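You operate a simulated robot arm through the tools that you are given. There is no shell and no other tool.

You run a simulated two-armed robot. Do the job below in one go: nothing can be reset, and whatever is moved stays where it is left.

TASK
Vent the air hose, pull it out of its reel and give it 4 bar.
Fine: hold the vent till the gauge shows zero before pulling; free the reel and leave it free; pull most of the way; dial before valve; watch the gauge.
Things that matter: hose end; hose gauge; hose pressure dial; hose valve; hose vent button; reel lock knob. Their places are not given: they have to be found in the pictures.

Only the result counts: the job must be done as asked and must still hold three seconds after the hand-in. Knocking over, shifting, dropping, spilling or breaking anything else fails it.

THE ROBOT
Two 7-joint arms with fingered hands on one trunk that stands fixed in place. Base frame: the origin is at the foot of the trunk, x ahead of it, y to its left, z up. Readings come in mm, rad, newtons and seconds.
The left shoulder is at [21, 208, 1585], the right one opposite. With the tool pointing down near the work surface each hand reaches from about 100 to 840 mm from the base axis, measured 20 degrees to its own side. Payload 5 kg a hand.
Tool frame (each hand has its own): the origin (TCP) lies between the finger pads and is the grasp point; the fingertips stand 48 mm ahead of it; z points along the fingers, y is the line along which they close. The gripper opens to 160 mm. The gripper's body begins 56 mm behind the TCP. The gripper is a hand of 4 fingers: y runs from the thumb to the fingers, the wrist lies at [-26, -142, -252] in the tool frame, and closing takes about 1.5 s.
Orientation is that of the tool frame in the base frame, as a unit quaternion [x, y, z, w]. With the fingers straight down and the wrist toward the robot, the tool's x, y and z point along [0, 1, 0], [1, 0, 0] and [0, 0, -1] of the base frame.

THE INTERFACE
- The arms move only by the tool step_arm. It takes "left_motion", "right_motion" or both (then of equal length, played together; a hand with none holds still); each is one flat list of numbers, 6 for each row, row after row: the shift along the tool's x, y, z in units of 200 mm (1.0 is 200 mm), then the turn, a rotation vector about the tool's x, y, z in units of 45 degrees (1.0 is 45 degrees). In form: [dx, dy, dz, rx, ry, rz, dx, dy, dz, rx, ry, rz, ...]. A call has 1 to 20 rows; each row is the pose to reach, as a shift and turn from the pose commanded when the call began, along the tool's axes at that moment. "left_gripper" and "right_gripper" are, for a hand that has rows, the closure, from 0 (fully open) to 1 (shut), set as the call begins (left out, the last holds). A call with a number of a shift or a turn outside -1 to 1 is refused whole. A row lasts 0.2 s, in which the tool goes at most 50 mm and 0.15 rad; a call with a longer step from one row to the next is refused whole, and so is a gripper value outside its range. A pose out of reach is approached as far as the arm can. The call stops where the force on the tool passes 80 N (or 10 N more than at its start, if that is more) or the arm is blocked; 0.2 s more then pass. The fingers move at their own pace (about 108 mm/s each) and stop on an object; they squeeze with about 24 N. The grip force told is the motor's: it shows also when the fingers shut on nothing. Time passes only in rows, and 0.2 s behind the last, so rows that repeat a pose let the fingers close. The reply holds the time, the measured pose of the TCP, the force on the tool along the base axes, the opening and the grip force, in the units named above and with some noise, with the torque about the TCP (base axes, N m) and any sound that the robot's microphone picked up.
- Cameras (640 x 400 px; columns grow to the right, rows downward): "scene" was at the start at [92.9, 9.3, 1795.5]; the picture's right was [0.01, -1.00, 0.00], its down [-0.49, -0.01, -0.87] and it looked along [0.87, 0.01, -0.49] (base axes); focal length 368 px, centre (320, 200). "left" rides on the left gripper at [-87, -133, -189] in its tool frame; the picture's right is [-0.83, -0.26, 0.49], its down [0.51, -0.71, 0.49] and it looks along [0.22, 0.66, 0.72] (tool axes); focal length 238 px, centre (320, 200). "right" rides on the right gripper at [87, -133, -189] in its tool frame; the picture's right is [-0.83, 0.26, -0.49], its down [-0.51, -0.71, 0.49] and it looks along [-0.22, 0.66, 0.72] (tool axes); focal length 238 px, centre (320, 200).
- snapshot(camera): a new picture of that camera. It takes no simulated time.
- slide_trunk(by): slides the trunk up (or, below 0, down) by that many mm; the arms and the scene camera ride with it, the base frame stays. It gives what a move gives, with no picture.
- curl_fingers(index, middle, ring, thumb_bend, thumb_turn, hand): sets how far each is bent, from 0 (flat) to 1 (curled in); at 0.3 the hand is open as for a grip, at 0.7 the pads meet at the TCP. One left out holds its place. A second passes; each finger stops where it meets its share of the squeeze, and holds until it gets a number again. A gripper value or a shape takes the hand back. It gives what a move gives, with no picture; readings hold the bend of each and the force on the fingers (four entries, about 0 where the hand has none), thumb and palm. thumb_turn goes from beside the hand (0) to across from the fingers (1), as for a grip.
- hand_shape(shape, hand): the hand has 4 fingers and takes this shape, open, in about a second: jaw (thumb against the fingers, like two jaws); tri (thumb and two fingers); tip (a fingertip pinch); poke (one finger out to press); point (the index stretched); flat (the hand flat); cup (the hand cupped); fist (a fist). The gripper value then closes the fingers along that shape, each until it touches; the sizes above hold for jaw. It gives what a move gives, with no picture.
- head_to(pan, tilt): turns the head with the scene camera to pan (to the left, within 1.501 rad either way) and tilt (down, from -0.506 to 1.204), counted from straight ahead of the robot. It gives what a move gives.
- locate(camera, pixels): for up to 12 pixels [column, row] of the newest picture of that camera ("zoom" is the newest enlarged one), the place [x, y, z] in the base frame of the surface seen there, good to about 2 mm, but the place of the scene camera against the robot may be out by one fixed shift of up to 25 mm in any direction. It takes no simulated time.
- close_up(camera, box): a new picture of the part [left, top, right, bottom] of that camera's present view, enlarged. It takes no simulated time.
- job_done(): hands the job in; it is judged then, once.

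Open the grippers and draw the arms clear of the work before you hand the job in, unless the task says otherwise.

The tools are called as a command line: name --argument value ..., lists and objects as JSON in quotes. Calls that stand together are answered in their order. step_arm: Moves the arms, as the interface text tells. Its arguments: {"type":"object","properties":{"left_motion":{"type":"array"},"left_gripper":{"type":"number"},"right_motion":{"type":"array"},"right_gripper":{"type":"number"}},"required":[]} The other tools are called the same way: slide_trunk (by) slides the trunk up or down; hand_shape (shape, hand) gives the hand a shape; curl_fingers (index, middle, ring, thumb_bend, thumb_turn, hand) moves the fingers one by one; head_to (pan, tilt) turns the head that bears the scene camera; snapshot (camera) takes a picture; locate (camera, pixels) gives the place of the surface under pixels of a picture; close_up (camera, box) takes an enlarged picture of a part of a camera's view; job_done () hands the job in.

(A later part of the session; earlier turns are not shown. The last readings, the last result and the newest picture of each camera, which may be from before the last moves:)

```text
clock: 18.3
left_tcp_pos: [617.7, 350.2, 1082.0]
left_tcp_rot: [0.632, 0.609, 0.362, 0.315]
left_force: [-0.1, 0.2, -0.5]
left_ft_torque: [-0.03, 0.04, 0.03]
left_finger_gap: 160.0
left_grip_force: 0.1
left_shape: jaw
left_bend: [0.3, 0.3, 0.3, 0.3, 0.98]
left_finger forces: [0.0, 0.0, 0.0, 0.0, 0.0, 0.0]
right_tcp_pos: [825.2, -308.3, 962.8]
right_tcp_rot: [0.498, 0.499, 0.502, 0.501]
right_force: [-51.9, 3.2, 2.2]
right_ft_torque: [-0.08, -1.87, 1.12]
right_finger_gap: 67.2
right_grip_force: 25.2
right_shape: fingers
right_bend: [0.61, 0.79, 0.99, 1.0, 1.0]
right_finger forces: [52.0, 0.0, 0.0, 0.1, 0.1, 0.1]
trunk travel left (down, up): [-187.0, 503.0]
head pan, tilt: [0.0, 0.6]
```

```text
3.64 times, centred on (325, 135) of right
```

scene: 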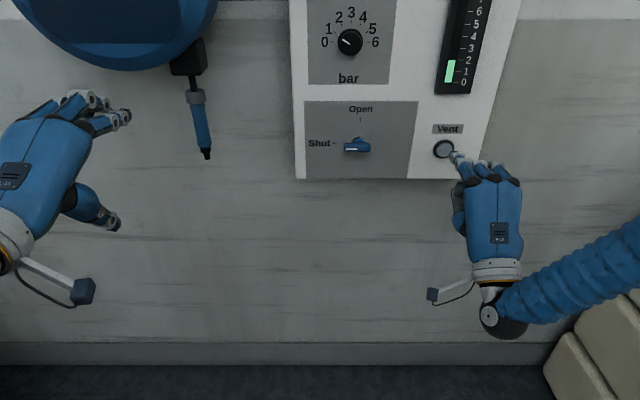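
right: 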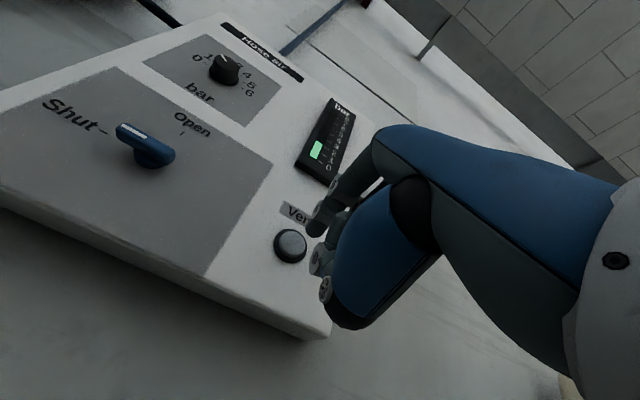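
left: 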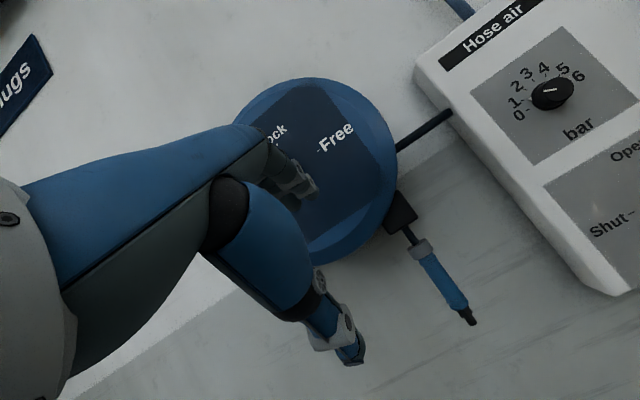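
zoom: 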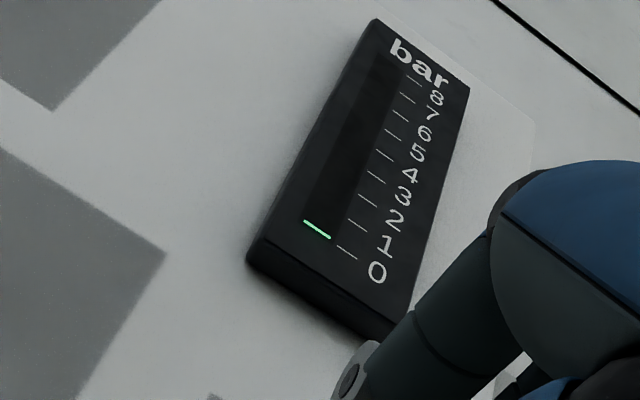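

The gauge is at the zero mark. I hold a few seconds more to be safe and check again.

step_arm --right_motion '[0, 0, 0, 0, 0, 0, 0, 0, 0, 0, 0, 0, 0, 0, 0, 0, 0, 0, 0, 0, 0, 0, 0, 0, 0, 0, 0, 0, 0, 0, 0, 0, 0, 0, 0, 0, 0, 0, 0, 0, 0, 0, 0, 0, 0, 0, 0, 0, 0, 0, 0, 0, 0, 0, 0, 0, 0, 0, 0, 0]'

close_up --camera "scene" --box '[420, 0, 520, 175]'

```text
clock: 20.5
left_tcp_pos: [618.9, 350.8, 1082.0]
left_tcp_rot: [0.632, 0.608, 0.362, 0.316]
left_force: [-0.5, 0.1, -0.3]
left_ft_torque: [0.01, 0.0, 0.02]
left_finger_gap: 160.0
left_grip_force: 0.1
left_shape: jaw
left_bend: [0.3, 0.3, 0.3, 0.3, 0.98]
left_finger forces: [0.0, 0.1, 0.0, 0.1, 0.1, 0.0]
right_tcp_pos: [824.8, -308.3, 962.1]
right_tcp_rot: [0.498, 0.499, 0.502, 0.501]
right_force: [-51.5, 3.4, 2.9]
right_ft_torque: [-0.08, -1.89, 1.13]
right_finger_gap: 67.4
right_grip_force: 26.1
right_shape: fingers
right_bend: [0.61, 0.79, 0.99, 1.0, 1.0]
right_finger forces: [51.9, 0.1, 0.0, 0.0, 0.1, 0.0]
trunk travel left (down, up): [-187.0, 503.0]
head pan, tilt: [0.0, 0.6]
```

```text
2.29 times, centred on (470, 88) of scene
```

zoom: 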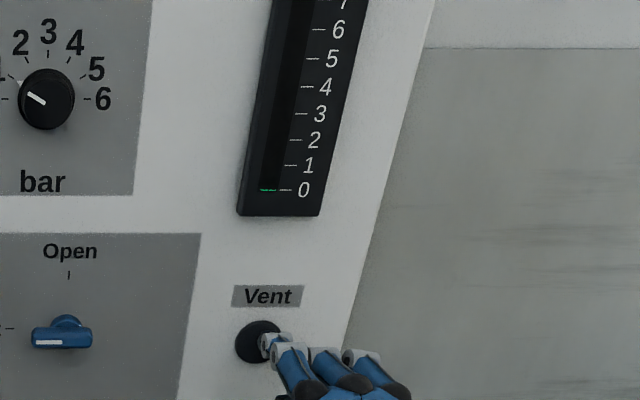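

The gauge shows zero, so I draw the right hand straight back off the button to x≈620, then raise the trunk for the reel.

step_arm --right_motion '[0, 0, -0.2, 0, 0, 0, 0, 0, -0.4, 0, 0, 0, 0, 0, -0.6, 0, 0, 0, 0, 0, -0.8, 0, 0, 0, 0, 0, -1, 0, 0, 0, 0, 0, -1, 0, 0, 0]'

slide_trunk --by 200

step_arm --left_motion '[0, 0, 0, -0.15, 0, 0, 0, 0, 0, -0.3, 0, 0, 0, 0, 0, -0.45, 0, 0, 0, 0, 0, -0.6, 0, 0, 0, 0, 0, -0.67, 0, 0]'

snapshot --camera "scene"

snapshot --camera "left"

```text
clock: 21.9
left_tcp_pos: [621.7, 350.4, 1078.3]
left_tcp_rot: [0.633, 0.609, 0.361, 0.314]
left_force: [1.1, -0.7, -1.4]
left_ft_torque: [-0.04, 0.0, -0.02]
left_finger_gap: 160.0
left_grip_force: 0.1
left_shape: jaw
left_bend: [0.3, 0.3, 0.3, 0.3, 0.98]
left_finger forces: [0.0, 0.1, 0.0, 0.1, 0.0, 0.0]
right_tcp_pos: [627.4, -305.5, 960.7]
right_tcp_rot: [0.5, 0.5, 0.5, 0.5]
right_force: [0.6, 0.0, 0.7]
right_ft_torque: [0.0, -0.01, -0.01]
right_finger_gap: 69.0
right_grip_force: 0.0
right_shape: fingers
right_bend: [0.6, 0.79, 0.99, 1.0, 1.0]
right_finger forces: [0.0, 0.1, 0.0, 0.0, 0.0, 0.0]
trunk travel left (down, up): [-187.0, 503.0]
head pan, tilt: [0.0, 0.6]
```

```text
clock: 24.1
left_tcp_pos: [620.9, 350.1, 1278.8]
left_tcp_rot: [0.633, 0.608, 0.361, 0.314]
left_force: [-0.1, -0.3, -0.1]
left_ft_torque: [0.02, -0.01, 0.0]
left_finger_gap: 159.9
left_grip_force: 0.1
left_shape: jaw
left_bend: [0.3, 0.3, 0.3, 0.3, 0.98]
left_finger forces: [0.1, 0.1, 0.0, 0.0, 0.0, 0.1]
right_tcp_pos: [627.4, -306.2, 1160.0]
right_tcp_rot: [0.499, 0.5, 0.501, 0.5]
right_force: [0.3, -0.2, 0.0]
right_ft_torque: [0.0, 0.01, 0.03]
right_finger_gap: 69.0
right_grip_force: 0.0
right_shape: fingers
right_bend: [0.6, 0.79, 0.99, 1.0, 1.0]
right_finger forces: [0.0, 0.0, 0.0, 0.1, 0.0, 0.0]
trunk travel left (down, up): [-387.0, 303.0]
head pan, tilt: [0.0, 0.6]
```

```text
clock: 25.3
left_tcp_pos: [622.7, 349.1, 1280.3]
left_tcp_rot: [0.529, 0.493, 0.508, 0.468]
left_force: [-0.4, -0.8, 0.5]
left_ft_torque: [-0.03, 0.06, 0.05]
left_finger_gap: 160.0
left_grip_force: 0.1
left_shape: jaw
left_bend: [0.3, 0.3, 0.3, 0.3, 0.97]
left_finger forces: [0.0, 0.0, 0.0, 0.1, 0.0, 0.0]
right_tcp_pos: [628.1, -306.5, 1158.1]
right_tcp_rot: [0.501, 0.5, 0.5, 0.499]
right_force: [0.1, 0.5, 0.0]
right_ft_torque: [-0.05, -0.02, 0.03]
right_finger_gap: 69.0
right_grip_force: 0.1
right_shape: fingers
right_bend: [0.6, 0.79, 0.99, 1.0, 1.0]
right_finger forces: [0.0, 0.0, 0.1, 0.0, 0.0, 0.0]
trunk travel left (down, up): [-387.0, 303.0]
head pan, tilt: [0.0, 0.6]
```

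```text
taken
```

scene: 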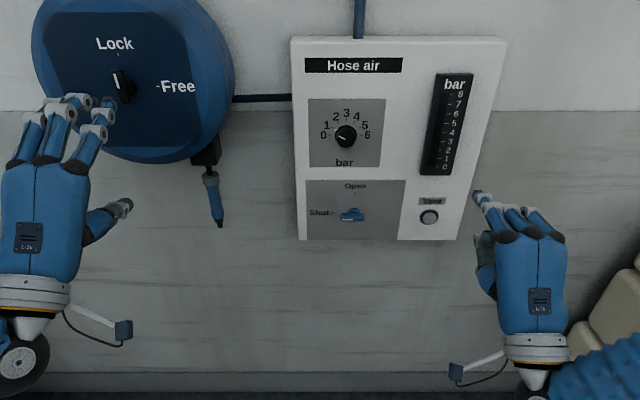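

```text
taken
```

left: 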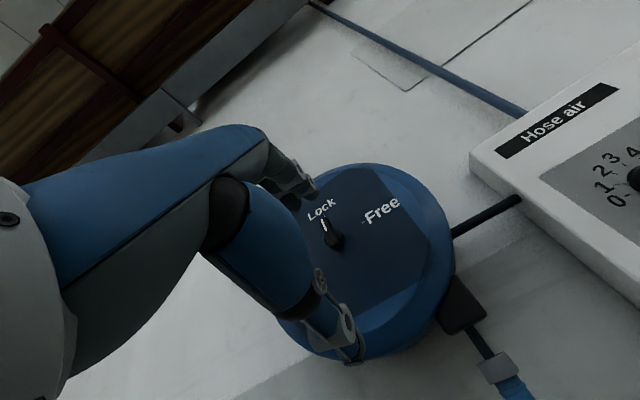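

The left hand now points at the wall and the knob is visible in its camera at (330,232). I zoom there and measure the knob.

close_up --camera "left" --box '[280, 180, 420, 270]'

locate --camera "zoom" --pixels '[[205, 210], [240, 275], [270, 270], [290, 300], [215, 240], [180, 180], [375, 190], [360, 280]]'

close_up --camera "scene" --box '[80, 30, 200, 120]'

locate --camera "zoom" --pixels '[[195, 225], [205, 310], [230, 320], [185, 210], [240, 270], [196, 128], [398, 298]]'

```text
4.44 times, centred on (350, 225) of left
```

zoom: 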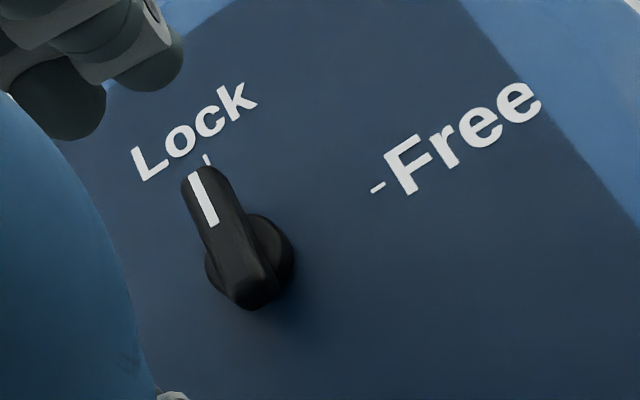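

```text
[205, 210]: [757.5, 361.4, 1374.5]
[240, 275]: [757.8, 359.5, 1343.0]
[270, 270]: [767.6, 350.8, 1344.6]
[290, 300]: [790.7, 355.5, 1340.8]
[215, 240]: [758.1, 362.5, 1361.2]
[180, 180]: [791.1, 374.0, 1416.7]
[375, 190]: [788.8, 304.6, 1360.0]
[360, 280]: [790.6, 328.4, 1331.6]
```

```text
4.44 times, centred on (140, 75) of scene
```

zoom: 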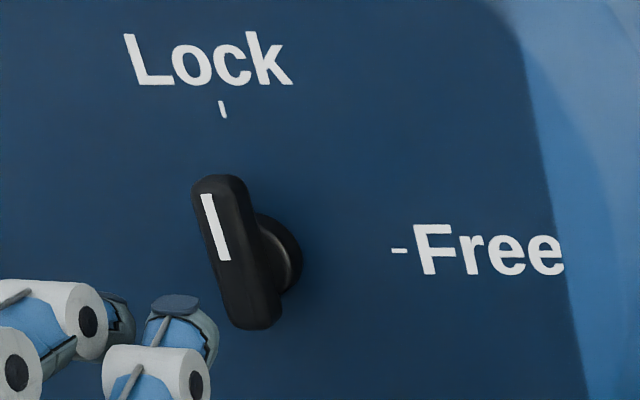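

```text
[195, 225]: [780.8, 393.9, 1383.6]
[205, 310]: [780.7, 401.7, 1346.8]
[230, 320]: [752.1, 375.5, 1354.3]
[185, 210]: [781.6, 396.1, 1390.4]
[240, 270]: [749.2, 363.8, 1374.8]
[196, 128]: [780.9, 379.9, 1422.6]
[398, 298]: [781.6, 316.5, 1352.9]
```

Knob face centre is about (758, 360, 1358) with the plate at x≈790. I level the left hand and roll it −90 degrees so the thumb and fingers straddle the upright bar.

step_arm --left_motion '[0, 0.1, 0, -0.058, 0, 0, 0, 0.2, 0, -0.058, 0, -0.16, 0, 0.3, 0, -0.058, 0, -0.33, 0, 0.4, 0, -0.058, 0, -0.5, 0, 0.4, 0, -0.058, 0, -0.67, 0, 0.4, 0, -0.058, 0, -0.84, 0, 0.4, 0, -0.058, 0, -1]'

step_arm --left_motion '[0, 0, 0, 0, 0, -0.17, 0, 0, 0, 0, 0, -0.34, 0, 0, 0, 0, 0, -0.51, 0, 0, 0, 0, 0, -0.68, 0, 0, 0, 0, 0, -0.85, 0, 0, 0, 0, 0, -1, 0, 0, 0, 0, 0, -1]'

snapshot --camera "scene"

snapshot --camera "left"

```text
clock: 26.9
left_tcp_pos: [625.7, 345.5, 1359.0]
left_tcp_rot: [0.288, 0.648, 0.3, 0.638]
left_force: [0.5, 1.0, 0.3]
left_ft_torque: [0.01, 0.03, -0.04]
left_finger_gap: 160.1
left_grip_force: 0.0
left_shape: jaw
left_bend: [0.3, 0.3, 0.3, 0.3, 0.97]
left_finger forces: [0.0, 0.1, 0.0, 0.1, 0.0, 0.0]
right_tcp_pos: [628.0, -306.3, 1160.6]
right_tcp_rot: [0.501, 0.5, 0.499, 0.5]
right_force: [-0.2, 0.0, 0.2]
right_ft_torque: [-0.01, 0.01, -0.04]
right_finger_gap: 69.0
right_grip_force: 0.0
right_shape: fingers
right_bend: [0.6, 0.79, 0.99, 1.0, 1.0]
right_finger forces: [0.1, 0.1, 0.1, 0.0, 0.0, 0.1]
trunk travel left (down, up): [-387.0, 303.0]
head pan, tilt: [0.0, 0.6]
```

```text
clock: 28.5
left_tcp_pos: [625.2, 345.8, 1360.4]
left_tcp_rot: [0.018, 0.709, 0.033, 0.704]
left_force: [-0.3, 0.1, -0.3]
left_ft_torque: [-0.01, -0.03, -0.01]
left_finger_gap: 159.9
left_grip_force: 0.0
left_shape: jaw
left_bend: [0.3, 0.3, 0.3, 0.3, 0.97]
left_finger forces: [0.0, 0.1, 0.1, 0.0, 0.0, 0.0]
right_tcp_pos: [628.5, -305.4, 1160.8]
right_tcp_rot: [0.5, 0.499, 0.499, 0.501]
right_force: [-0.9, -0.8, 0.0]
right_ft_torque: [0.02, 0.05, -0.02]
right_finger_gap: 69.0
right_grip_force: 0.1
right_shape: fingers
right_bend: [0.6, 0.79, 0.99, 1.0, 1.0]
right_finger forces: [0.0, 0.0, 0.1, 0.0, 0.1, 0.1]
trunk travel left (down, up): [-387.0, 303.0]
head pan, tilt: [0.0, 0.6]
```

```text
taken
```

scene: 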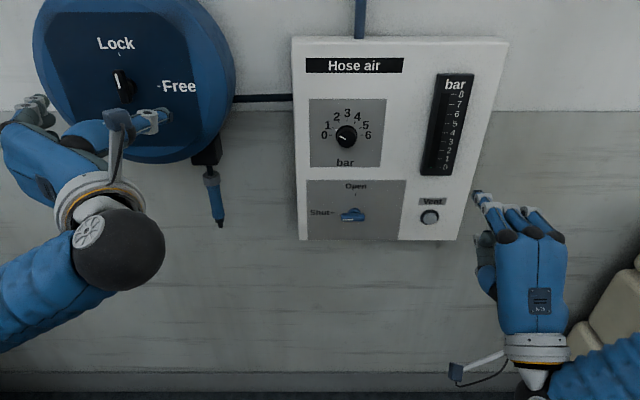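

```text
taken
```

left: 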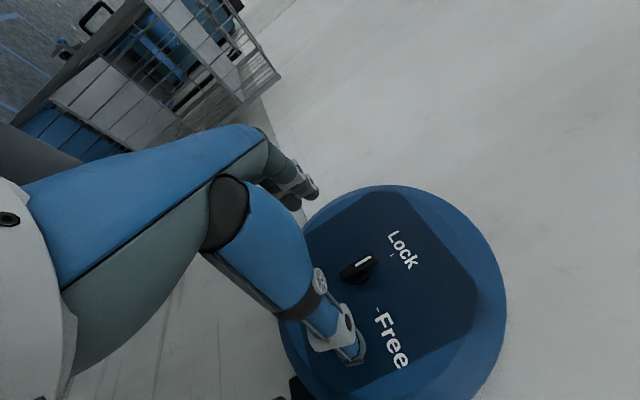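

The knob now sits between thumb and fingers in the left view, at (357,268). I measure it again from here.

close_up --camera "left" --box '[320, 220, 420, 300]'

locate --camera "zoom" --pixels '[[330, 245], [280, 240], [200, 290], [350, 200], [340, 330], [358, 350], [460, 210], [360, 440]]'

```text
5.00 times, centred on (370, 260) of left
```

zoom: 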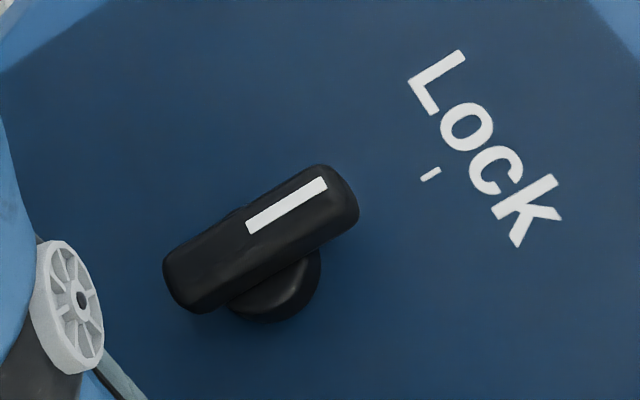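

```text
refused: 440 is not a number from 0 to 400
```

Bar ends show at about (180,280) and (335,190) in the zoom; I locate points on its face and the Lock tick.

locate --camera "zoom" --pixels '[[258, 240], [175, 282], [340, 195], [326, 182], [250, 228], [430, 174], [300, 280], [200, 305], [310, 170], [352, 220]]'

```text
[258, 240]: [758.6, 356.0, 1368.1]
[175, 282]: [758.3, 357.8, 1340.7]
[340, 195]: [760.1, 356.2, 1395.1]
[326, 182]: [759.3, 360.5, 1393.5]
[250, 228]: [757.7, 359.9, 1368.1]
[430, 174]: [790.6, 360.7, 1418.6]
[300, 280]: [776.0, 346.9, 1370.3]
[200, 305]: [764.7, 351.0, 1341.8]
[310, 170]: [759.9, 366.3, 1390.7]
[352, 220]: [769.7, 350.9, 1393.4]
```

Knob centre ≈(758, 359, 1366). I fix the small roll error and advance to TCP x≈690, then check.

step_arm --left_motion '[-0.029, 0.056, 0.1, 0.027, 0, -0.09, -0.029, 0.056, 0.2, 0.027, 0, -0.09, -0.029, 0.056, 0.325, 0.027, 0, -0.09, -0.029, 0.056, 0.325, 0.027, 0, -0.09]'

snapshot --camera "left"

close_up --camera "scene" --box '[0, 20, 240, 200]'

```text
clock: 29.5
left_tcp_pos: [690.4, 356.5, 1367.0]
left_tcp_rot: [0.002, 0.709, 0.0, 0.705]
left_force: [-0.8, -0.3, 0.4]
left_ft_torque: [0.01, 0.02, -0.01]
left_finger_gap: 159.7
left_grip_force: 0.0
left_shape: jaw
left_bend: [0.3, 0.3, 0.3, 0.3, 0.97]
left_finger forces: [0.1, 0.0, 0.1, 0.1, 0.0, 0.1]
right_tcp_pos: [627.0, -305.7, 1160.9]
right_tcp_rot: [0.5, 0.5, 0.5, 0.5]
right_force: [-0.2, 0.1, 0.3]
right_ft_torque: [-0.04, 0.01, -0.03]
right_finger_gap: 68.9
right_grip_force: 0.0
right_shape: fingers
right_bend: [0.6, 0.79, 0.99, 1.0, 1.0]
right_finger forces: [0.1, 0.0, 0.0, 0.1, 0.0, 0.0]
trunk travel left (down, up): [-387.0, 303.0]
head pan, tilt: [0.0, 0.6]
```

```text
taken
```

left: 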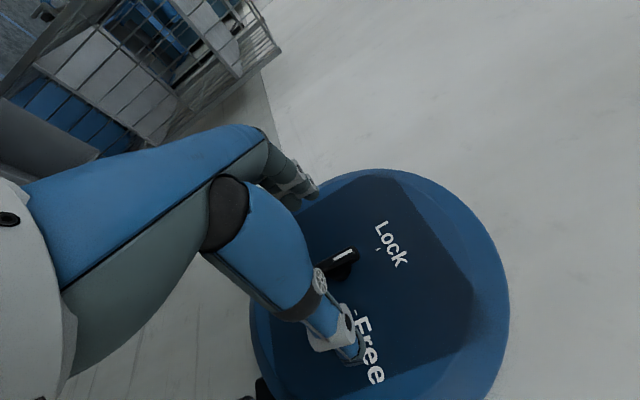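

```text
2.22 times, centred on (120, 110) of scene
```

zoom: 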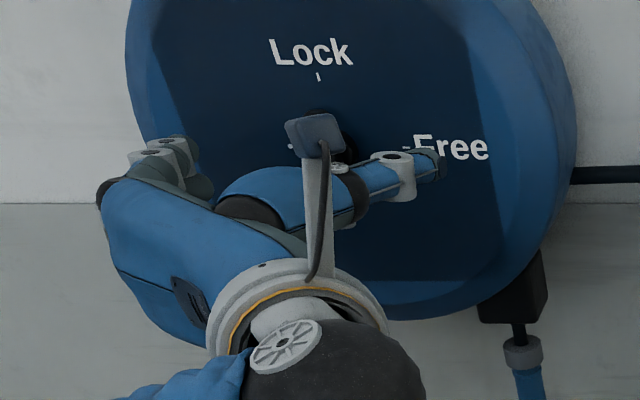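

Aligned. I advance 40 mm onto the bar, then close and hold.

step_arm --left_motion '[0, 0.012, 0.08, 0, 0, 0, 0, 0.012, 0.15, 0, 0, 0, 0, 0.012, 0.2, 0, 0, 0, 0, 0.012, 0.2, 0, 0, 0]'

step_arm --left_motion '[0, 0, 0, 0, 0, 0, 0, 0, 0, 0, 0, 0, 0, 0, 0, 0, 0, 0, 0, 0, 0, 0, 0, 0, 0, 0, 0, 0, 0, 0, 0, 0, 0, 0, 0, 0, 0, 0, 0, 0, 0, 0, 0, 0, 0, 0, 0, 0, 0, 0, 0, 0, 0, 0]' --left_gripper 1.0

snapshot --camera "left"

close_up --camera "scene" --box '[0, 20, 240, 200]'

```text
clock: 30.5
left_tcp_pos: [730.6, 358.4, 1366.7]
left_tcp_rot: [0.002, 0.71, 0.002, 0.705]
left_force: [-0.2, 0.7, -0.3]
left_ft_torque: [-0.01, 0.02, -0.01]
left_finger_gap: 159.7
left_grip_force: 0.1
left_shape: jaw
left_bend: [0.3, 0.3, 0.3, 0.3, 0.97]
left_finger forces: [0.0, 0.1, 0.0, 0.0, 0.0, 0.0]
right_tcp_pos: [627.4, -306.0, 1159.5]
right_tcp_rot: [0.5, 0.5, 0.5, 0.5]
right_force: [0.3, -0.6, 0.3]
right_ft_torque: [0.02, 0.02, -0.04]
right_finger_gap: 69.2
right_grip_force: 0.1
right_shape: fingers
right_bend: [0.6, 0.79, 0.99, 1.0, 1.0]
right_finger forces: [0.1, 0.0, 0.1, 0.1, 0.0, 0.1]
trunk travel left (down, up): [-387.0, 303.0]
head pan, tilt: [0.0, 0.6]
```

```text
clock: 32.5
left_tcp_pos: [731.1, 359.1, 1366.7]
left_tcp_rot: [0.002, 0.71, 0.001, 0.705]
left_force: [-3.0, 0.2, -1.6]
left_ft_torque: [-0.03, 0.04, -0.02]
left_finger_gap: 17.2
left_grip_force: 23.9
left_shape: jaw
left_bend: [0.72, 0.63, 0.68, 0.74, 1.0]
left_finger forces: [10.9, 7.1, 0.0, 0.0, 18.6, 0.0]
right_tcp_pos: [626.8, -305.2, 1160.0]
right_tcp_rot: [0.5, 0.5, 0.5, 0.5]
right_force: [-0.2, 0.4, -0.1]
right_ft_torque: [-0.02, -0.01, -0.01]
right_finger_gap: 69.1
right_grip_force: 0.1
right_shape: fingers
right_bend: [0.6, 0.79, 0.99, 1.0, 1.0]
right_finger forces: [0.0, 0.1, 0.0, 0.1, 0.1, 0.1]
trunk travel left (down, up): [-387.0, 303.0]
head pan, tilt: [0.0, 0.6]
```

```text
taken
```

left: 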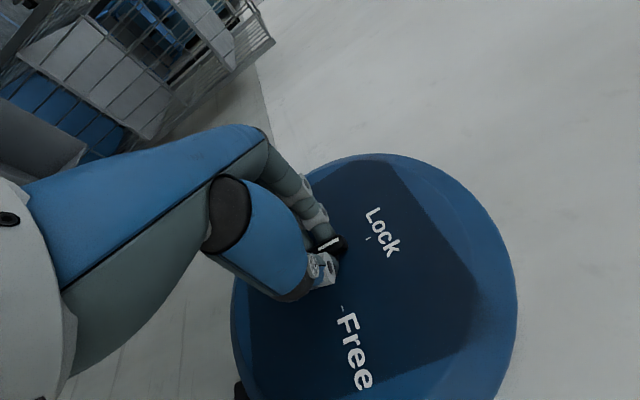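

```text
2.22 times, centred on (120, 110) of scene
```

zoom: 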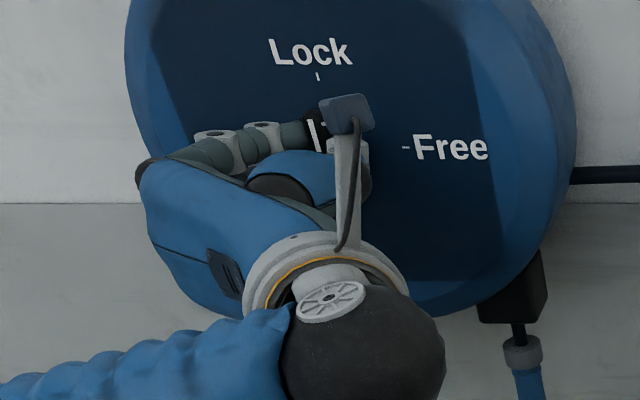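

The bar is held (gap 17 mm, 24 N). I turn the hand clockwise by 45 degrees and check.

step_arm --left_motion '[0, 0, 0, 0, 0, 0.15, 0, 0, 0, 0, 0, 0.3, 0, 0, 0, 0, 0, 0.45, 0, 0, 0, 0, 0, 0.6, 0, 0, 0, 0, 0, 0.75, 0, 0, 0, 0, 0, 0.9, 0, 0, 0, 0, 0, 1.0, 0, 0, 0, 0, 0, 1.0]'

snapshot --camera "left"

close_up --camera "scene" --box '[0, 20, 240, 200]'

```text
clock: 34.3
left_tcp_pos: [730.6, 355.2, 1364.6]
left_tcp_rot: [0.274, 0.655, 0.27, 0.651]
left_force: [-7.4, -10.4, -9.8]
left_ft_torque: [-0.09, 0.54, -0.42]
left_finger_gap: 16.9
left_grip_force: 24.1
left_shape: jaw
left_bend: [0.72, 0.64, 0.68, 0.74, 1.0]
left_finger forces: [8.2, 4.2, 0.1, 0.0, 30.4, 0.1]
right_tcp_pos: [628.0, -305.4, 1160.9]
right_tcp_rot: [0.5, 0.5, 0.5, 0.499]
right_force: [-0.1, -0.3, 0.4]
right_ft_torque: [0.02, 0.0, 0.02]
right_finger_gap: 69.0
right_grip_force: 0.2
right_shape: fingers
right_bend: [0.6, 0.79, 0.99, 1.0, 1.0]
right_finger forces: [0.0, 0.0, 0.0, 0.0, 0.1, 0.0]
trunk travel left (down, up): [-387.0, 303.0]
head pan, tilt: [0.0, 0.6]
```

```text
taken
```

left: 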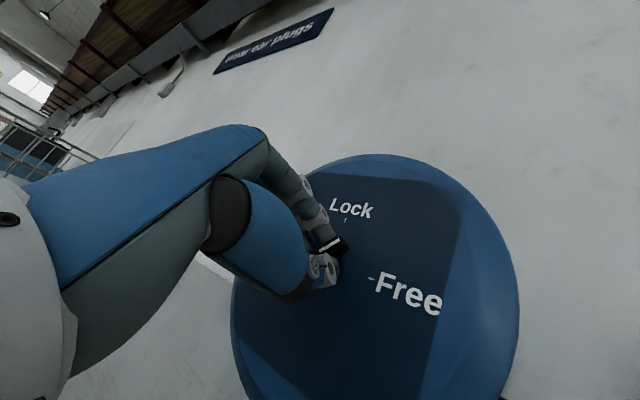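

```text
2.22 times, centred on (120, 110) of scene
```

zoom: 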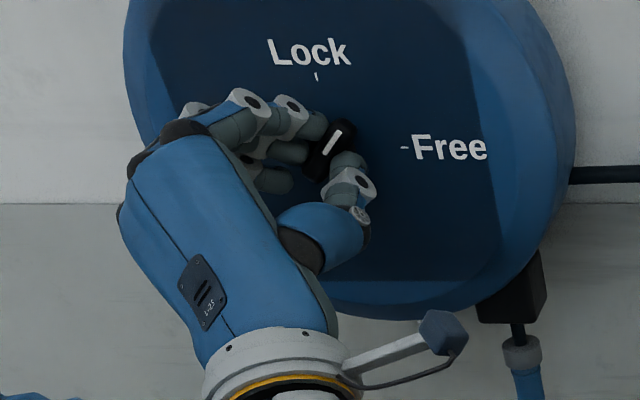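

The knob has turned halfway with the hand. I turn the other 45 degrees plus a few degrees.

step_arm --left_motion '[0, 0, 0, 0, 0, 0.15, 0, 0, 0, 0, 0, 0.3, 0, 0, 0, 0, 0, 0.45, 0, 0, 0, 0, 0, 0.6, 0, 0, 0, 0, 0, 0.75, 0, 0, 0, 0, 0, 0.9, 0, 0, 0, 0, 0, 1.0, 0, 0, 0, 0, 0, 1.0]'

snapshot --camera "left"

close_up --camera "scene" --box '[0, 20, 240, 200]'

```text
clock: 36.1
left_tcp_pos: [729.8, 358.6, 1365.4]
left_tcp_rot: [0.505, 0.5, 0.499, 0.497]
left_force: [-19.2, -12.2, -24.7]
left_ft_torque: [-0.1, 1.33, -0.44]
left_finger_gap: 17.4
left_grip_force: 24.0
left_shape: jaw
left_bend: [0.72, 0.72, 0.68, 0.74, 1.0]
left_finger forces: [6.5, 0.1, 0.0, 0.0, 41.9, 0.1]
right_tcp_pos: [628.4, -306.3, 1160.7]
right_tcp_rot: [0.5, 0.5, 0.499, 0.501]
right_force: [-0.1, -0.7, 0.3]
right_ft_torque: [0.01, 0.0, 0.04]
right_finger_gap: 69.1
right_grip_force: 0.0
right_shape: fingers
right_bend: [0.6, 0.79, 0.99, 1.0, 1.0]
right_finger forces: [0.1, 0.1, 0.0, 0.0, 0.0, 0.0]
trunk travel left (down, up): [-387.0, 303.0]
head pan, tilt: [0.0, 0.6]
```

```text
taken
```

left: 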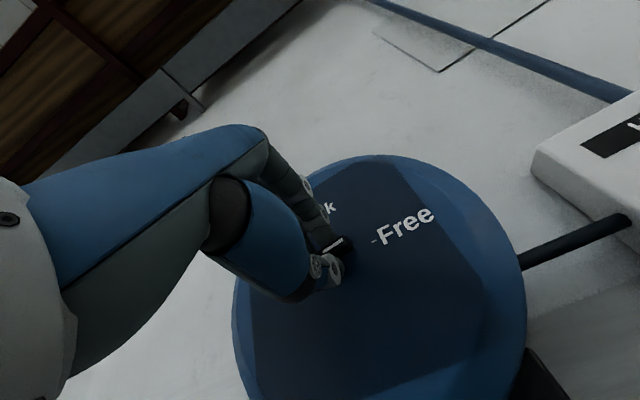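

```text
2.22 times, centred on (120, 110) of scene
```

zoom: 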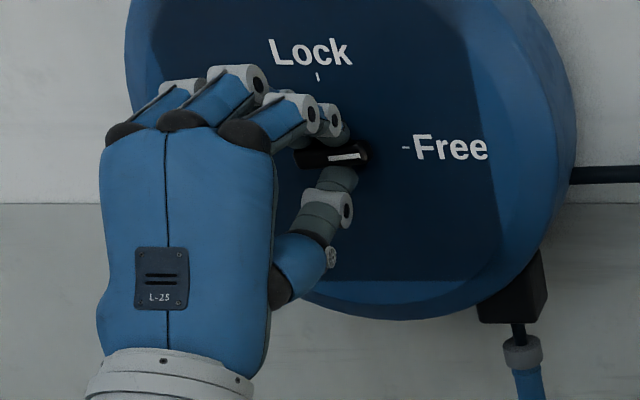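

The mark now points right towards Free, though no click was heard. I zoom in to check the angle.

close_up --camera "left" --box '[300, 190, 440, 290]'

close_up --camera "scene" --box '[90, 40, 190, 120]'

locate --camera "zoom" --pixels '[[270, 245], [330, 245], [395, 220], [300, 250], [345, 240], [220, 245]]'

```text
4.00 times, centred on (370, 240) of left
```

zoom: 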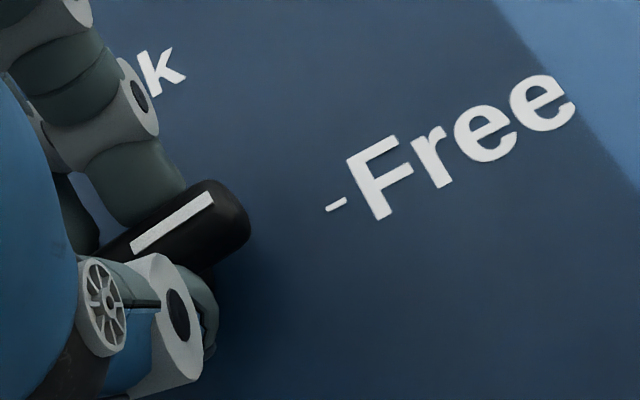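

```text
5.00 times, centred on (140, 80) of scene
```

zoom: 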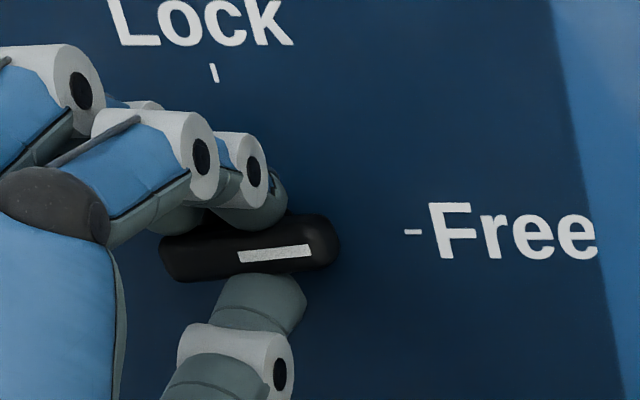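

```text
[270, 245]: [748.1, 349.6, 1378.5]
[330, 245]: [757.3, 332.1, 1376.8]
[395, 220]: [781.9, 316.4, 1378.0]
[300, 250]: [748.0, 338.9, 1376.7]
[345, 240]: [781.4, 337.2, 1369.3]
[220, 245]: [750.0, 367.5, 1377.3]
```

The mark is maybe 4 degrees short of level. I turn about 6 degrees more, to the stop.

step_arm --left_motion '[0, 0, 0, 0, 0, 0.07, 0, 0, 0, 0, 0, 0.14, 0, 0, 0, 0, 0, 0.14, 0, 0, 0, 0, 0, 0.14]'

close_up --camera "left" --box '[300, 190, 440, 290]'

locate --camera "zoom" --pixels '[[135, 248], [210, 200]]'

close_up --camera "scene" --box '[90, 40, 190, 120]'

```text
clock: 37.1
left_tcp_pos: [729.8, 359.9, 1364.5]
left_tcp_rot: [0.531, 0.472, 0.525, 0.47]
left_force: [-23.7, -9.4, -27.3]
left_ft_torque: [-0.04, 1.46, -0.39]
left_finger_gap: 17.3
left_grip_force: 23.7
left_shape: jaw
left_bend: [0.72, 0.72, 0.68, 0.74, 1.0]
left_finger forces: [6.5, 0.0, 0.0, 0.0, 45.4, 0.0]
right_tcp_pos: [627.3, -305.6, 1160.5]
right_tcp_rot: [0.5, 0.5, 0.5, 0.5]
right_force: [-0.5, -0.2, 0.1]
right_ft_torque: [0.03, -0.02, 0.05]
right_finger_gap: 69.1
right_grip_force: 0.1
right_shape: fingers
right_bend: [0.6, 0.79, 0.99, 1.0, 1.0]
right_finger forces: [0.0, 0.0, 0.0, 0.0, 0.1, 0.0]
trunk travel left (down, up): [-387.0, 303.0]
head pan, tilt: [0.0, 0.6]
```

```text
4.00 times, centred on (370, 240) of left
```

zoom: 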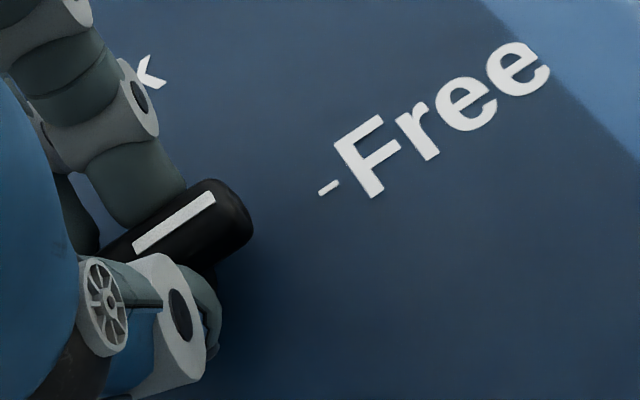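

```text
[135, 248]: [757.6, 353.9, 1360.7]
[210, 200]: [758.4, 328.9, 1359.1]
```

```text
5.00 times, centred on (140, 80) of scene
```

zoom: 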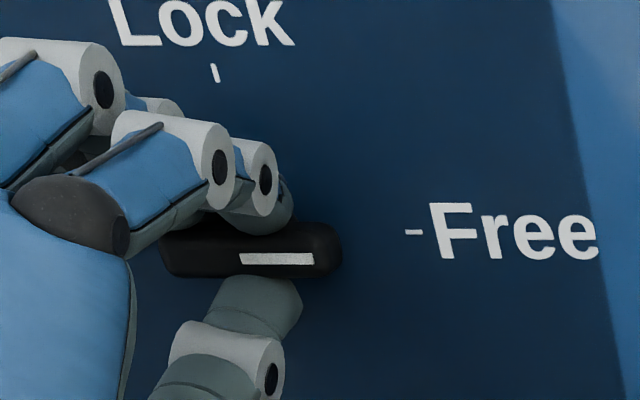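

The mark now points level at Free. I open the hand and draw it straight back.

step_arm --left_motion '[0, 0, 0, 0, 0, 0, 0, 0, 0, 0, 0, 0, 0, 0, 0, 0, 0, 0, 0, 0, 0, 0, 0, 0, 0, 0, 0, 0, 0, 0, 0, 0, 0, 0, 0, 0, 0, 0, -0.2, 0, 0, 0, 0, 0, -0.4, 0, 0, 0, 0, 0, -0.6, 0, 0, 0, 0, 0, -0.6, 0, 0, 0]' --left_gripper 0.0

snapshot --camera "left"

snapshot --camera "scene"

```text
clock: 39.3
left_tcp_pos: [612.8, 361.4, 1363.7]
left_tcp_rot: [0.531, 0.471, 0.524, 0.47]
left_force: [1.0, 0.1, -1.2]
left_ft_torque: [0.01, -0.02, -0.03]
left_finger_gap: 159.7
left_grip_force: 0.1
left_shape: jaw
left_bend: [0.3, 0.3, 0.3, 0.3, 0.98]
left_finger forces: [0.0, 0.1, 0.0, 0.0, 0.0, 0.0]
right_tcp_pos: [628.2, -306.5, 1159.3]
right_tcp_rot: [0.5, 0.5, 0.5, 0.5]
right_force: [0.1, 0.1, 0.3]
right_ft_torque: [0.02, -0.05, 0.02]
right_finger_gap: 68.9
right_grip_force: 0.0
right_shape: fingers
right_bend: [0.6, 0.79, 0.99, 1.0, 1.0]
right_finger forces: [0.0, 0.0, 0.1, 0.1, 0.1, 0.0]
trunk travel left (down, up): [-387.0, 303.0]
head pan, tilt: [0.0, 0.6]
```

```text
taken
```

left: 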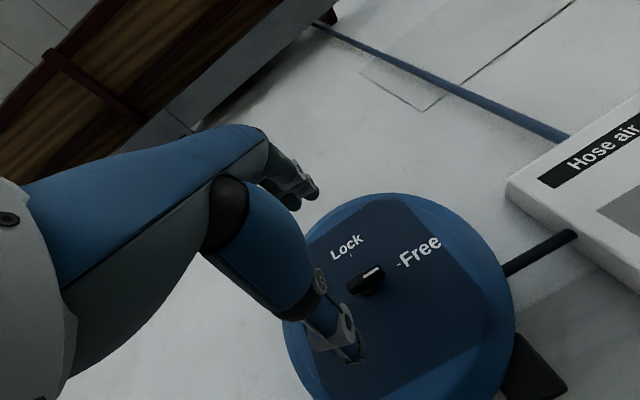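

```text
taken
```

scene: 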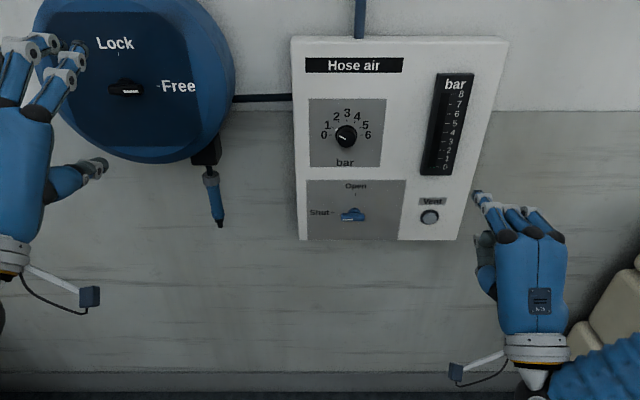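

The knob points at Free. Now I measure the hose end closely.

close_up --camera "scene" --box '[170, 130, 260, 240]'

locate --camera "zoom" --pixels '[[310, 155], [305, 178], [318, 220], [325, 270], [338, 310], [345, 345], [300, 220], [334, 220], [280, 60], [262, 110], [310, 115]]'

```text
3.64 times, centred on (215, 185) of scene
```

zoom: 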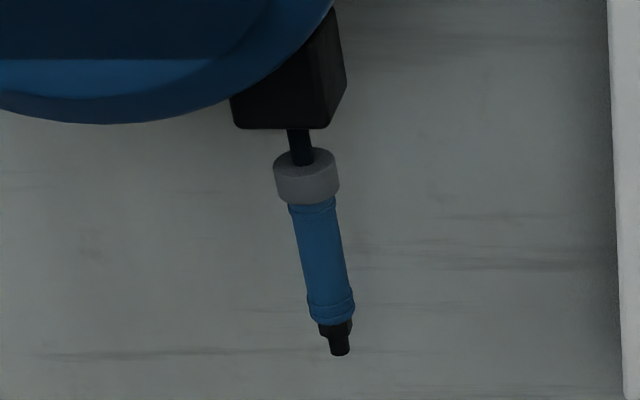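

```text
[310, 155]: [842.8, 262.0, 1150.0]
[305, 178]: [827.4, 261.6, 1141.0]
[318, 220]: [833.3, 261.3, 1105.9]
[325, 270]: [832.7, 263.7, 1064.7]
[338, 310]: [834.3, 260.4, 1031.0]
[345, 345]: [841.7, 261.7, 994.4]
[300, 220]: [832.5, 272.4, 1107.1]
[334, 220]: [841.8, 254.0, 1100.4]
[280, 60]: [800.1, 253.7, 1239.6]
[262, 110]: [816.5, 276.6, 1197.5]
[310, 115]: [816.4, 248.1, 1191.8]
```

The hose handle's axis is at about (855, 255), blue part from z≈1022 to 1115. I lower the trunk by 250 mm and roll the left hand upright-grip (−96 degrees in all).

slide_trunk --by -250

step_arm --left_motion '[0, 0, 0, 0, 0, -0.17, 0, 0, 0, 0, 0, -0.34, 0, 0, 0, 0, 0, -0.51, 0, 0, 0, 0, 0, -0.68, 0, 0, 0, 0, 0, -0.85, 0, 0, 0, 0, 0, -1, 0, 0, 0, 0, 0, -1]'

step_arm --left_motion '[0, 0, 0, 0, 0, -0.17, 0, 0, 0, 0, 0, -0.34, 0, 0, 0, 0, 0, -0.51, 0, 0, 0, 0, 0, -0.68, 0, 0, 0, 0, 0, -0.85, 0, 0, 0, 0, 0, -1, 0, 0, 0, 0, 0, -1]'

step_arm --left_motion '[0, 0, 0, 0, 0, -0.144, 0, 0, 0, 0, 0, -0.144]'

snapshot --camera "left"

snapshot --camera "scene"

```text
clock: 41.9
left_tcp_pos: [611.8, 359.9, 1115.2]
left_tcp_rot: [0.529, 0.472, 0.524, 0.471]
left_force: [0.6, 0.5, 0.0]
left_ft_torque: [-0.01, 0.03, 0.03]
left_finger_gap: 159.6
left_grip_force: 0.0
left_shape: jaw
left_bend: [0.3, 0.3, 0.3, 0.3, 0.98]
left_finger forces: [0.0, 0.1, 0.0, 0.1, 0.1, 0.0]
right_tcp_pos: [628.5, -306.1, 911.3]
right_tcp_rot: [0.5, 0.5, 0.5, 0.5]
right_force: [-0.3, 0.2, 0.4]
right_ft_torque: [0.01, -0.03, -0.04]
right_finger_gap: 69.1
right_grip_force: 0.0
right_shape: fingers
right_bend: [0.6, 0.79, 0.99, 1.0, 1.0]
right_finger forces: [0.0, 0.0, 0.1, 0.0, 0.0, 0.0]
trunk travel left (down, up): [-137.0, 553.0]
head pan, tilt: [0.0, 0.6]
```

```text
clock: 43.5
left_tcp_pos: [611.0, 360.6, 1115.5]
left_tcp_rot: [0.309, 0.638, 0.305, 0.636]
left_force: [0.2, 0.3, -0.3]
left_ft_torque: [-0.03, 0.03, 0.01]
left_finger_gap: 159.7
left_grip_force: 0.0
left_shape: jaw
left_bend: [0.3, 0.3, 0.3, 0.3, 0.98]
left_finger forces: [0.0, 0.0, 0.1, 0.0, 0.1, 0.1]
right_tcp_pos: [628.2, -307.9, 911.2]
right_tcp_rot: [0.5, 0.5, 0.5, 0.5]
right_force: [1.2, -0.5, 0.7]
right_ft_torque: [-0.01, -0.02, 0.0]
right_finger_gap: 68.9
right_grip_force: 0.1
right_shape: fingers
right_bend: [0.6, 0.79, 0.99, 1.0, 1.0]
right_finger forces: [0.1, 0.0, 0.0, 0.1, 0.0, 0.0]
trunk travel left (down, up): [-137.0, 553.0]
head pan, tilt: [0.0, 0.6]
```

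```text
clock: 45.1
left_tcp_pos: [611.4, 361.4, 1114.2]
left_tcp_rot: [0.04, 0.708, 0.038, 0.704]
left_force: [0.0, 0.0, 0.4]
left_ft_torque: [-0.01, 0.01, 0.0]
left_finger_gap: 159.6
left_grip_force: 0.1
left_shape: jaw
left_bend: [0.3, 0.3, 0.3, 0.3, 0.98]
left_finger forces: [0.1, 0.0, 0.0, 0.0, 0.0, 0.0]
right_tcp_pos: [627.9, -305.9, 911.0]
right_tcp_rot: [0.5, 0.5, 0.5, 0.5]
right_force: [0.8, 0.7, -0.2]
right_ft_torque: [-0.02, -0.02, 0.0]
right_finger_gap: 68.9
right_grip_force: 0.0
right_shape: fingers
right_bend: [0.6, 0.79, 0.99, 1.0, 1.0]
right_finger forces: [0.0, 0.0, 0.0, 0.0, 0.0, 0.1]
trunk travel left (down, up): [-137.0, 553.0]
head pan, tilt: [0.0, 0.6]
```

```text
clock: 45.7
left_tcp_pos: [611.8, 360.5, 1116.2]
left_tcp_rot: [0.0, 0.709, -0.001, 0.705]
left_force: [0.2, 0.3, 0.0]
left_ft_torque: [0.03, 0.0, -0.02]
left_finger_gap: 159.8
left_grip_force: 0.1
left_shape: jaw
left_bend: [0.3, 0.3, 0.3, 0.3, 0.98]
left_finger forces: [0.1, 0.0, 0.0, 0.1, 0.1, 0.0]
right_tcp_pos: [628.8, -305.1, 909.6]
right_tcp_rot: [0.5, 0.5, 0.5, 0.5]
right_force: [-0.3, -0.1, 0.1]
right_ft_torque: [-0.06, 0.01, -0.02]
right_finger_gap: 69.1
right_grip_force: 0.0
right_shape: fingers
right_bend: [0.6, 0.79, 0.99, 1.0, 1.0]
right_finger forces: [0.0, 0.0, 0.0, 0.1, 0.0, 0.0]
trunk travel left (down, up): [-137.0, 553.0]
head pan, tilt: [0.0, 0.6]
```

```text
taken
```

left: 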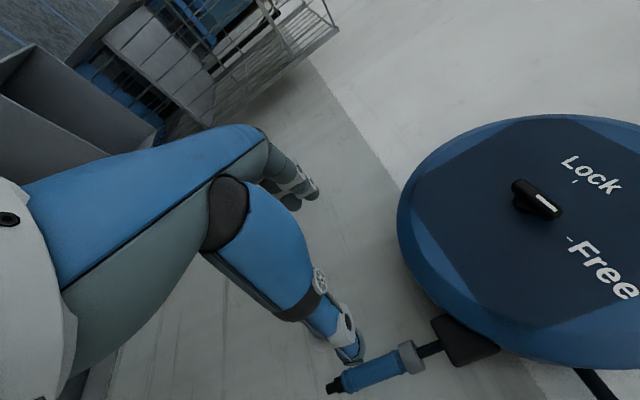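

```text
taken
```

scene: 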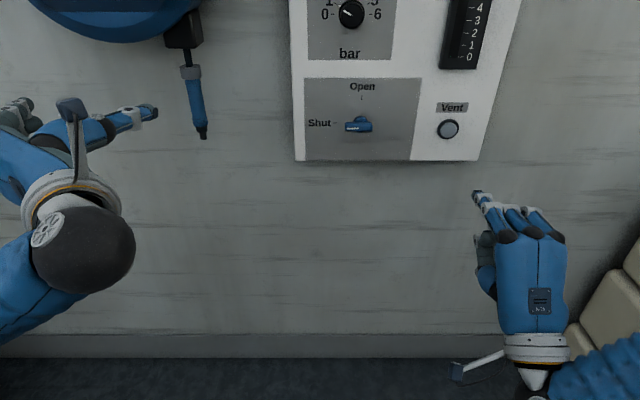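

I check the hose handle position with the left camera before closing in.

locate --camera "left" --pixels '[[375, 373], [350, 381], [395, 365], [411, 357], [372, 364], [380, 383], [430, 349], [331, 387]]'

```text
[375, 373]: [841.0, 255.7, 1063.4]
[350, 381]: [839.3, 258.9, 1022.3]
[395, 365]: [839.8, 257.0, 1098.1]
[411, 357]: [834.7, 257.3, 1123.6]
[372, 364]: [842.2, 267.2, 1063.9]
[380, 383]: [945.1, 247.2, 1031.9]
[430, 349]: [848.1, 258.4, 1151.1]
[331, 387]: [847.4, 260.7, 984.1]
```

Axis ≈(854, 257), handle z 1020–1110. I shift to y 257, z 1065, with the TCP still about 110 mm short, and look.

step_arm --left_motion '[0.08, -0.15, 0.1, 0, 0, 0, 0.16, -0.3, 0.2, 0, 0, 0, 0.24, -0.45, 0.3, 0, 0, 0, 0.255, -0.517, 0.45, 0, 0, 0, 0.255, -0.517, 0.6, 0, 0, 0, 0.255, -0.517, 0.6, 0, 0, 0]'

snapshot --camera "left"

snapshot --camera "scene"

```text
clock: 47.1
left_tcp_pos: [729.5, 256.6, 1062.6]
left_tcp_rot: [0.001, 0.71, -0.001, 0.704]
left_force: [-0.3, -0.3, -0.9]
left_ft_torque: [-0.01, 0.02, -0.01]
left_finger_gap: 160.1
left_grip_force: 0.1
left_shape: jaw
left_bend: [0.3, 0.3, 0.3, 0.3, 0.98]
left_finger forces: [0.0, 0.0, 0.0, 0.1, 0.0, 0.0]
right_tcp_pos: [628.2, -305.8, 911.3]
right_tcp_rot: [0.5, 0.5, 0.5, 0.5]
right_force: [1.0, -0.7, -1.0]
right_ft_torque: [0.0, 0.03, 0.0]
right_finger_gap: 69.2
right_grip_force: 0.1
right_shape: fingers
right_bend: [0.6, 0.79, 0.99, 1.0, 1.0]
right_finger forces: [0.0, 0.1, 0.1, 0.1, 0.0, 0.0]
trunk travel left (down, up): [-137.0, 553.0]
head pan, tilt: [0.0, 0.6]
```

```text
taken
```

left: 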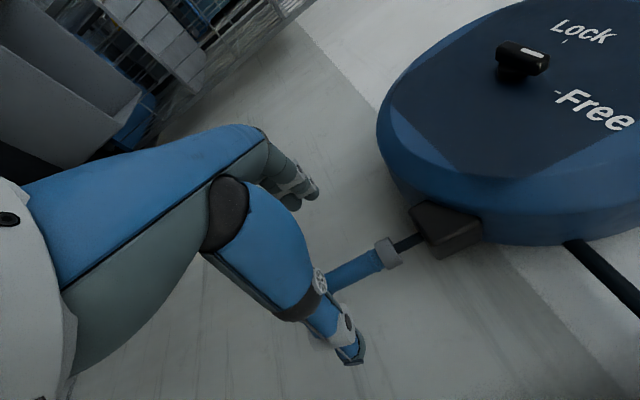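

```text
taken
```

scene: 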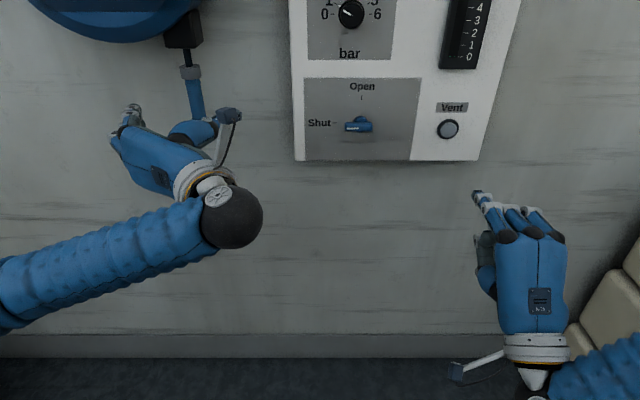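

The handle lies between thumb and fingers. I advance 118 mm and close the hand on it.

step_arm --left_motion '[0, 0, 0.15, 0, 0, 0, 0, 0, 0.3, 0, 0, 0, 0, 0, 0.45, 0, 0, 0, 0, 0, 0.59, 0, 0, 0, 0, 0, 0.59, 0, 0, 0]'

step_arm --left_motion '[0, 0, 0, 0, 0, 0, 0, 0, 0, 0, 0, 0, 0, 0, 0, 0, 0, 0, 0, 0, 0, 0, 0, 0, 0, 0, 0, 0, 0, 0, 0, 0, 0, 0, 0, 0, 0, 0, 0, 0, 0, 0, 0, 0, 0, 0, 0, 0, 0, 0, 0, 0, 0, 0]' --left_gripper 1.0

snapshot --camera "left"

snapshot --camera "scene"

```text
clock: 48.3
left_tcp_pos: [849.7, 254.5, 1061.3]
left_tcp_rot: [0.001, 0.71, -0.001, 0.704]
left_force: [0.0, 0.5, 0.0]
left_ft_torque: [-0.03, -0.02, 0.01]
left_finger_gap: 159.7
left_grip_force: 0.1
left_shape: jaw
left_bend: [0.3, 0.3, 0.3, 0.3, 0.98]
left_finger forces: [0.0, 0.0, 0.0, 0.1, 0.1, 0.1]
right_tcp_pos: [627.9, -306.7, 910.8]
right_tcp_rot: [0.5, 0.5, 0.5, 0.5]
right_force: [-1.1, 1.1, 0.3]
right_ft_torque: [-0.04, 0.01, -0.01]
right_finger_gap: 69.2
right_grip_force: 0.1
right_shape: fingers
right_bend: [0.6, 0.79, 0.99, 1.0, 1.0]
right_finger forces: [0.1, 0.0, 0.1, 0.0, 0.1, 0.0]
trunk travel left (down, up): [-137.0, 553.0]
head pan, tilt: [0.0, 0.6]
```

```text
clock: 50.3
left_tcp_pos: [850.5, 254.6, 1060.2]
left_tcp_rot: [0.001, 0.71, 0.0, 0.704]
left_force: [12.0, 0.3, -1.2]
left_ft_torque: [0.09, -0.03, 0.06]
left_finger_gap: 0.8
left_grip_force: 24.1
left_shape: jaw
left_bend: [0.72, 0.7, 0.68, 0.71, 1.0]
left_finger forces: [11.6, 4.2, 2.2, 0.0, 22.2, 0.0]
right_tcp_pos: [628.4, -305.3, 909.9]
right_tcp_rot: [0.501, 0.501, 0.5, 0.499]
right_force: [0.7, -1.0, -0.1]
right_ft_torque: [0.01, -0.03, 0.01]
right_finger_gap: 69.0
right_grip_force: 0.1
right_shape: fingers
right_bend: [0.6, 0.79, 0.99, 1.0, 1.0]
right_finger forces: [0.0, 0.0, 0.0, 0.0, 0.0, 0.0]
trunk travel left (down, up): [-137.0, 553.0]
head pan, tilt: [0.0, 0.6]
```

```text
taken
```

left: 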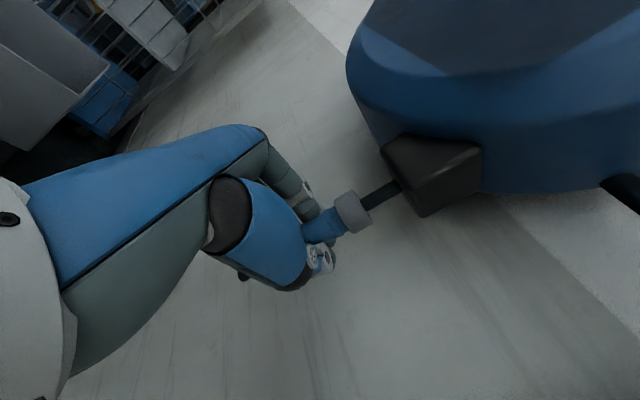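

```text
taken
```

scene: 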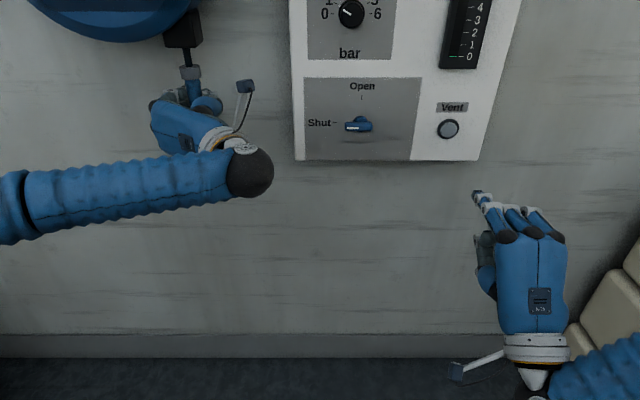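

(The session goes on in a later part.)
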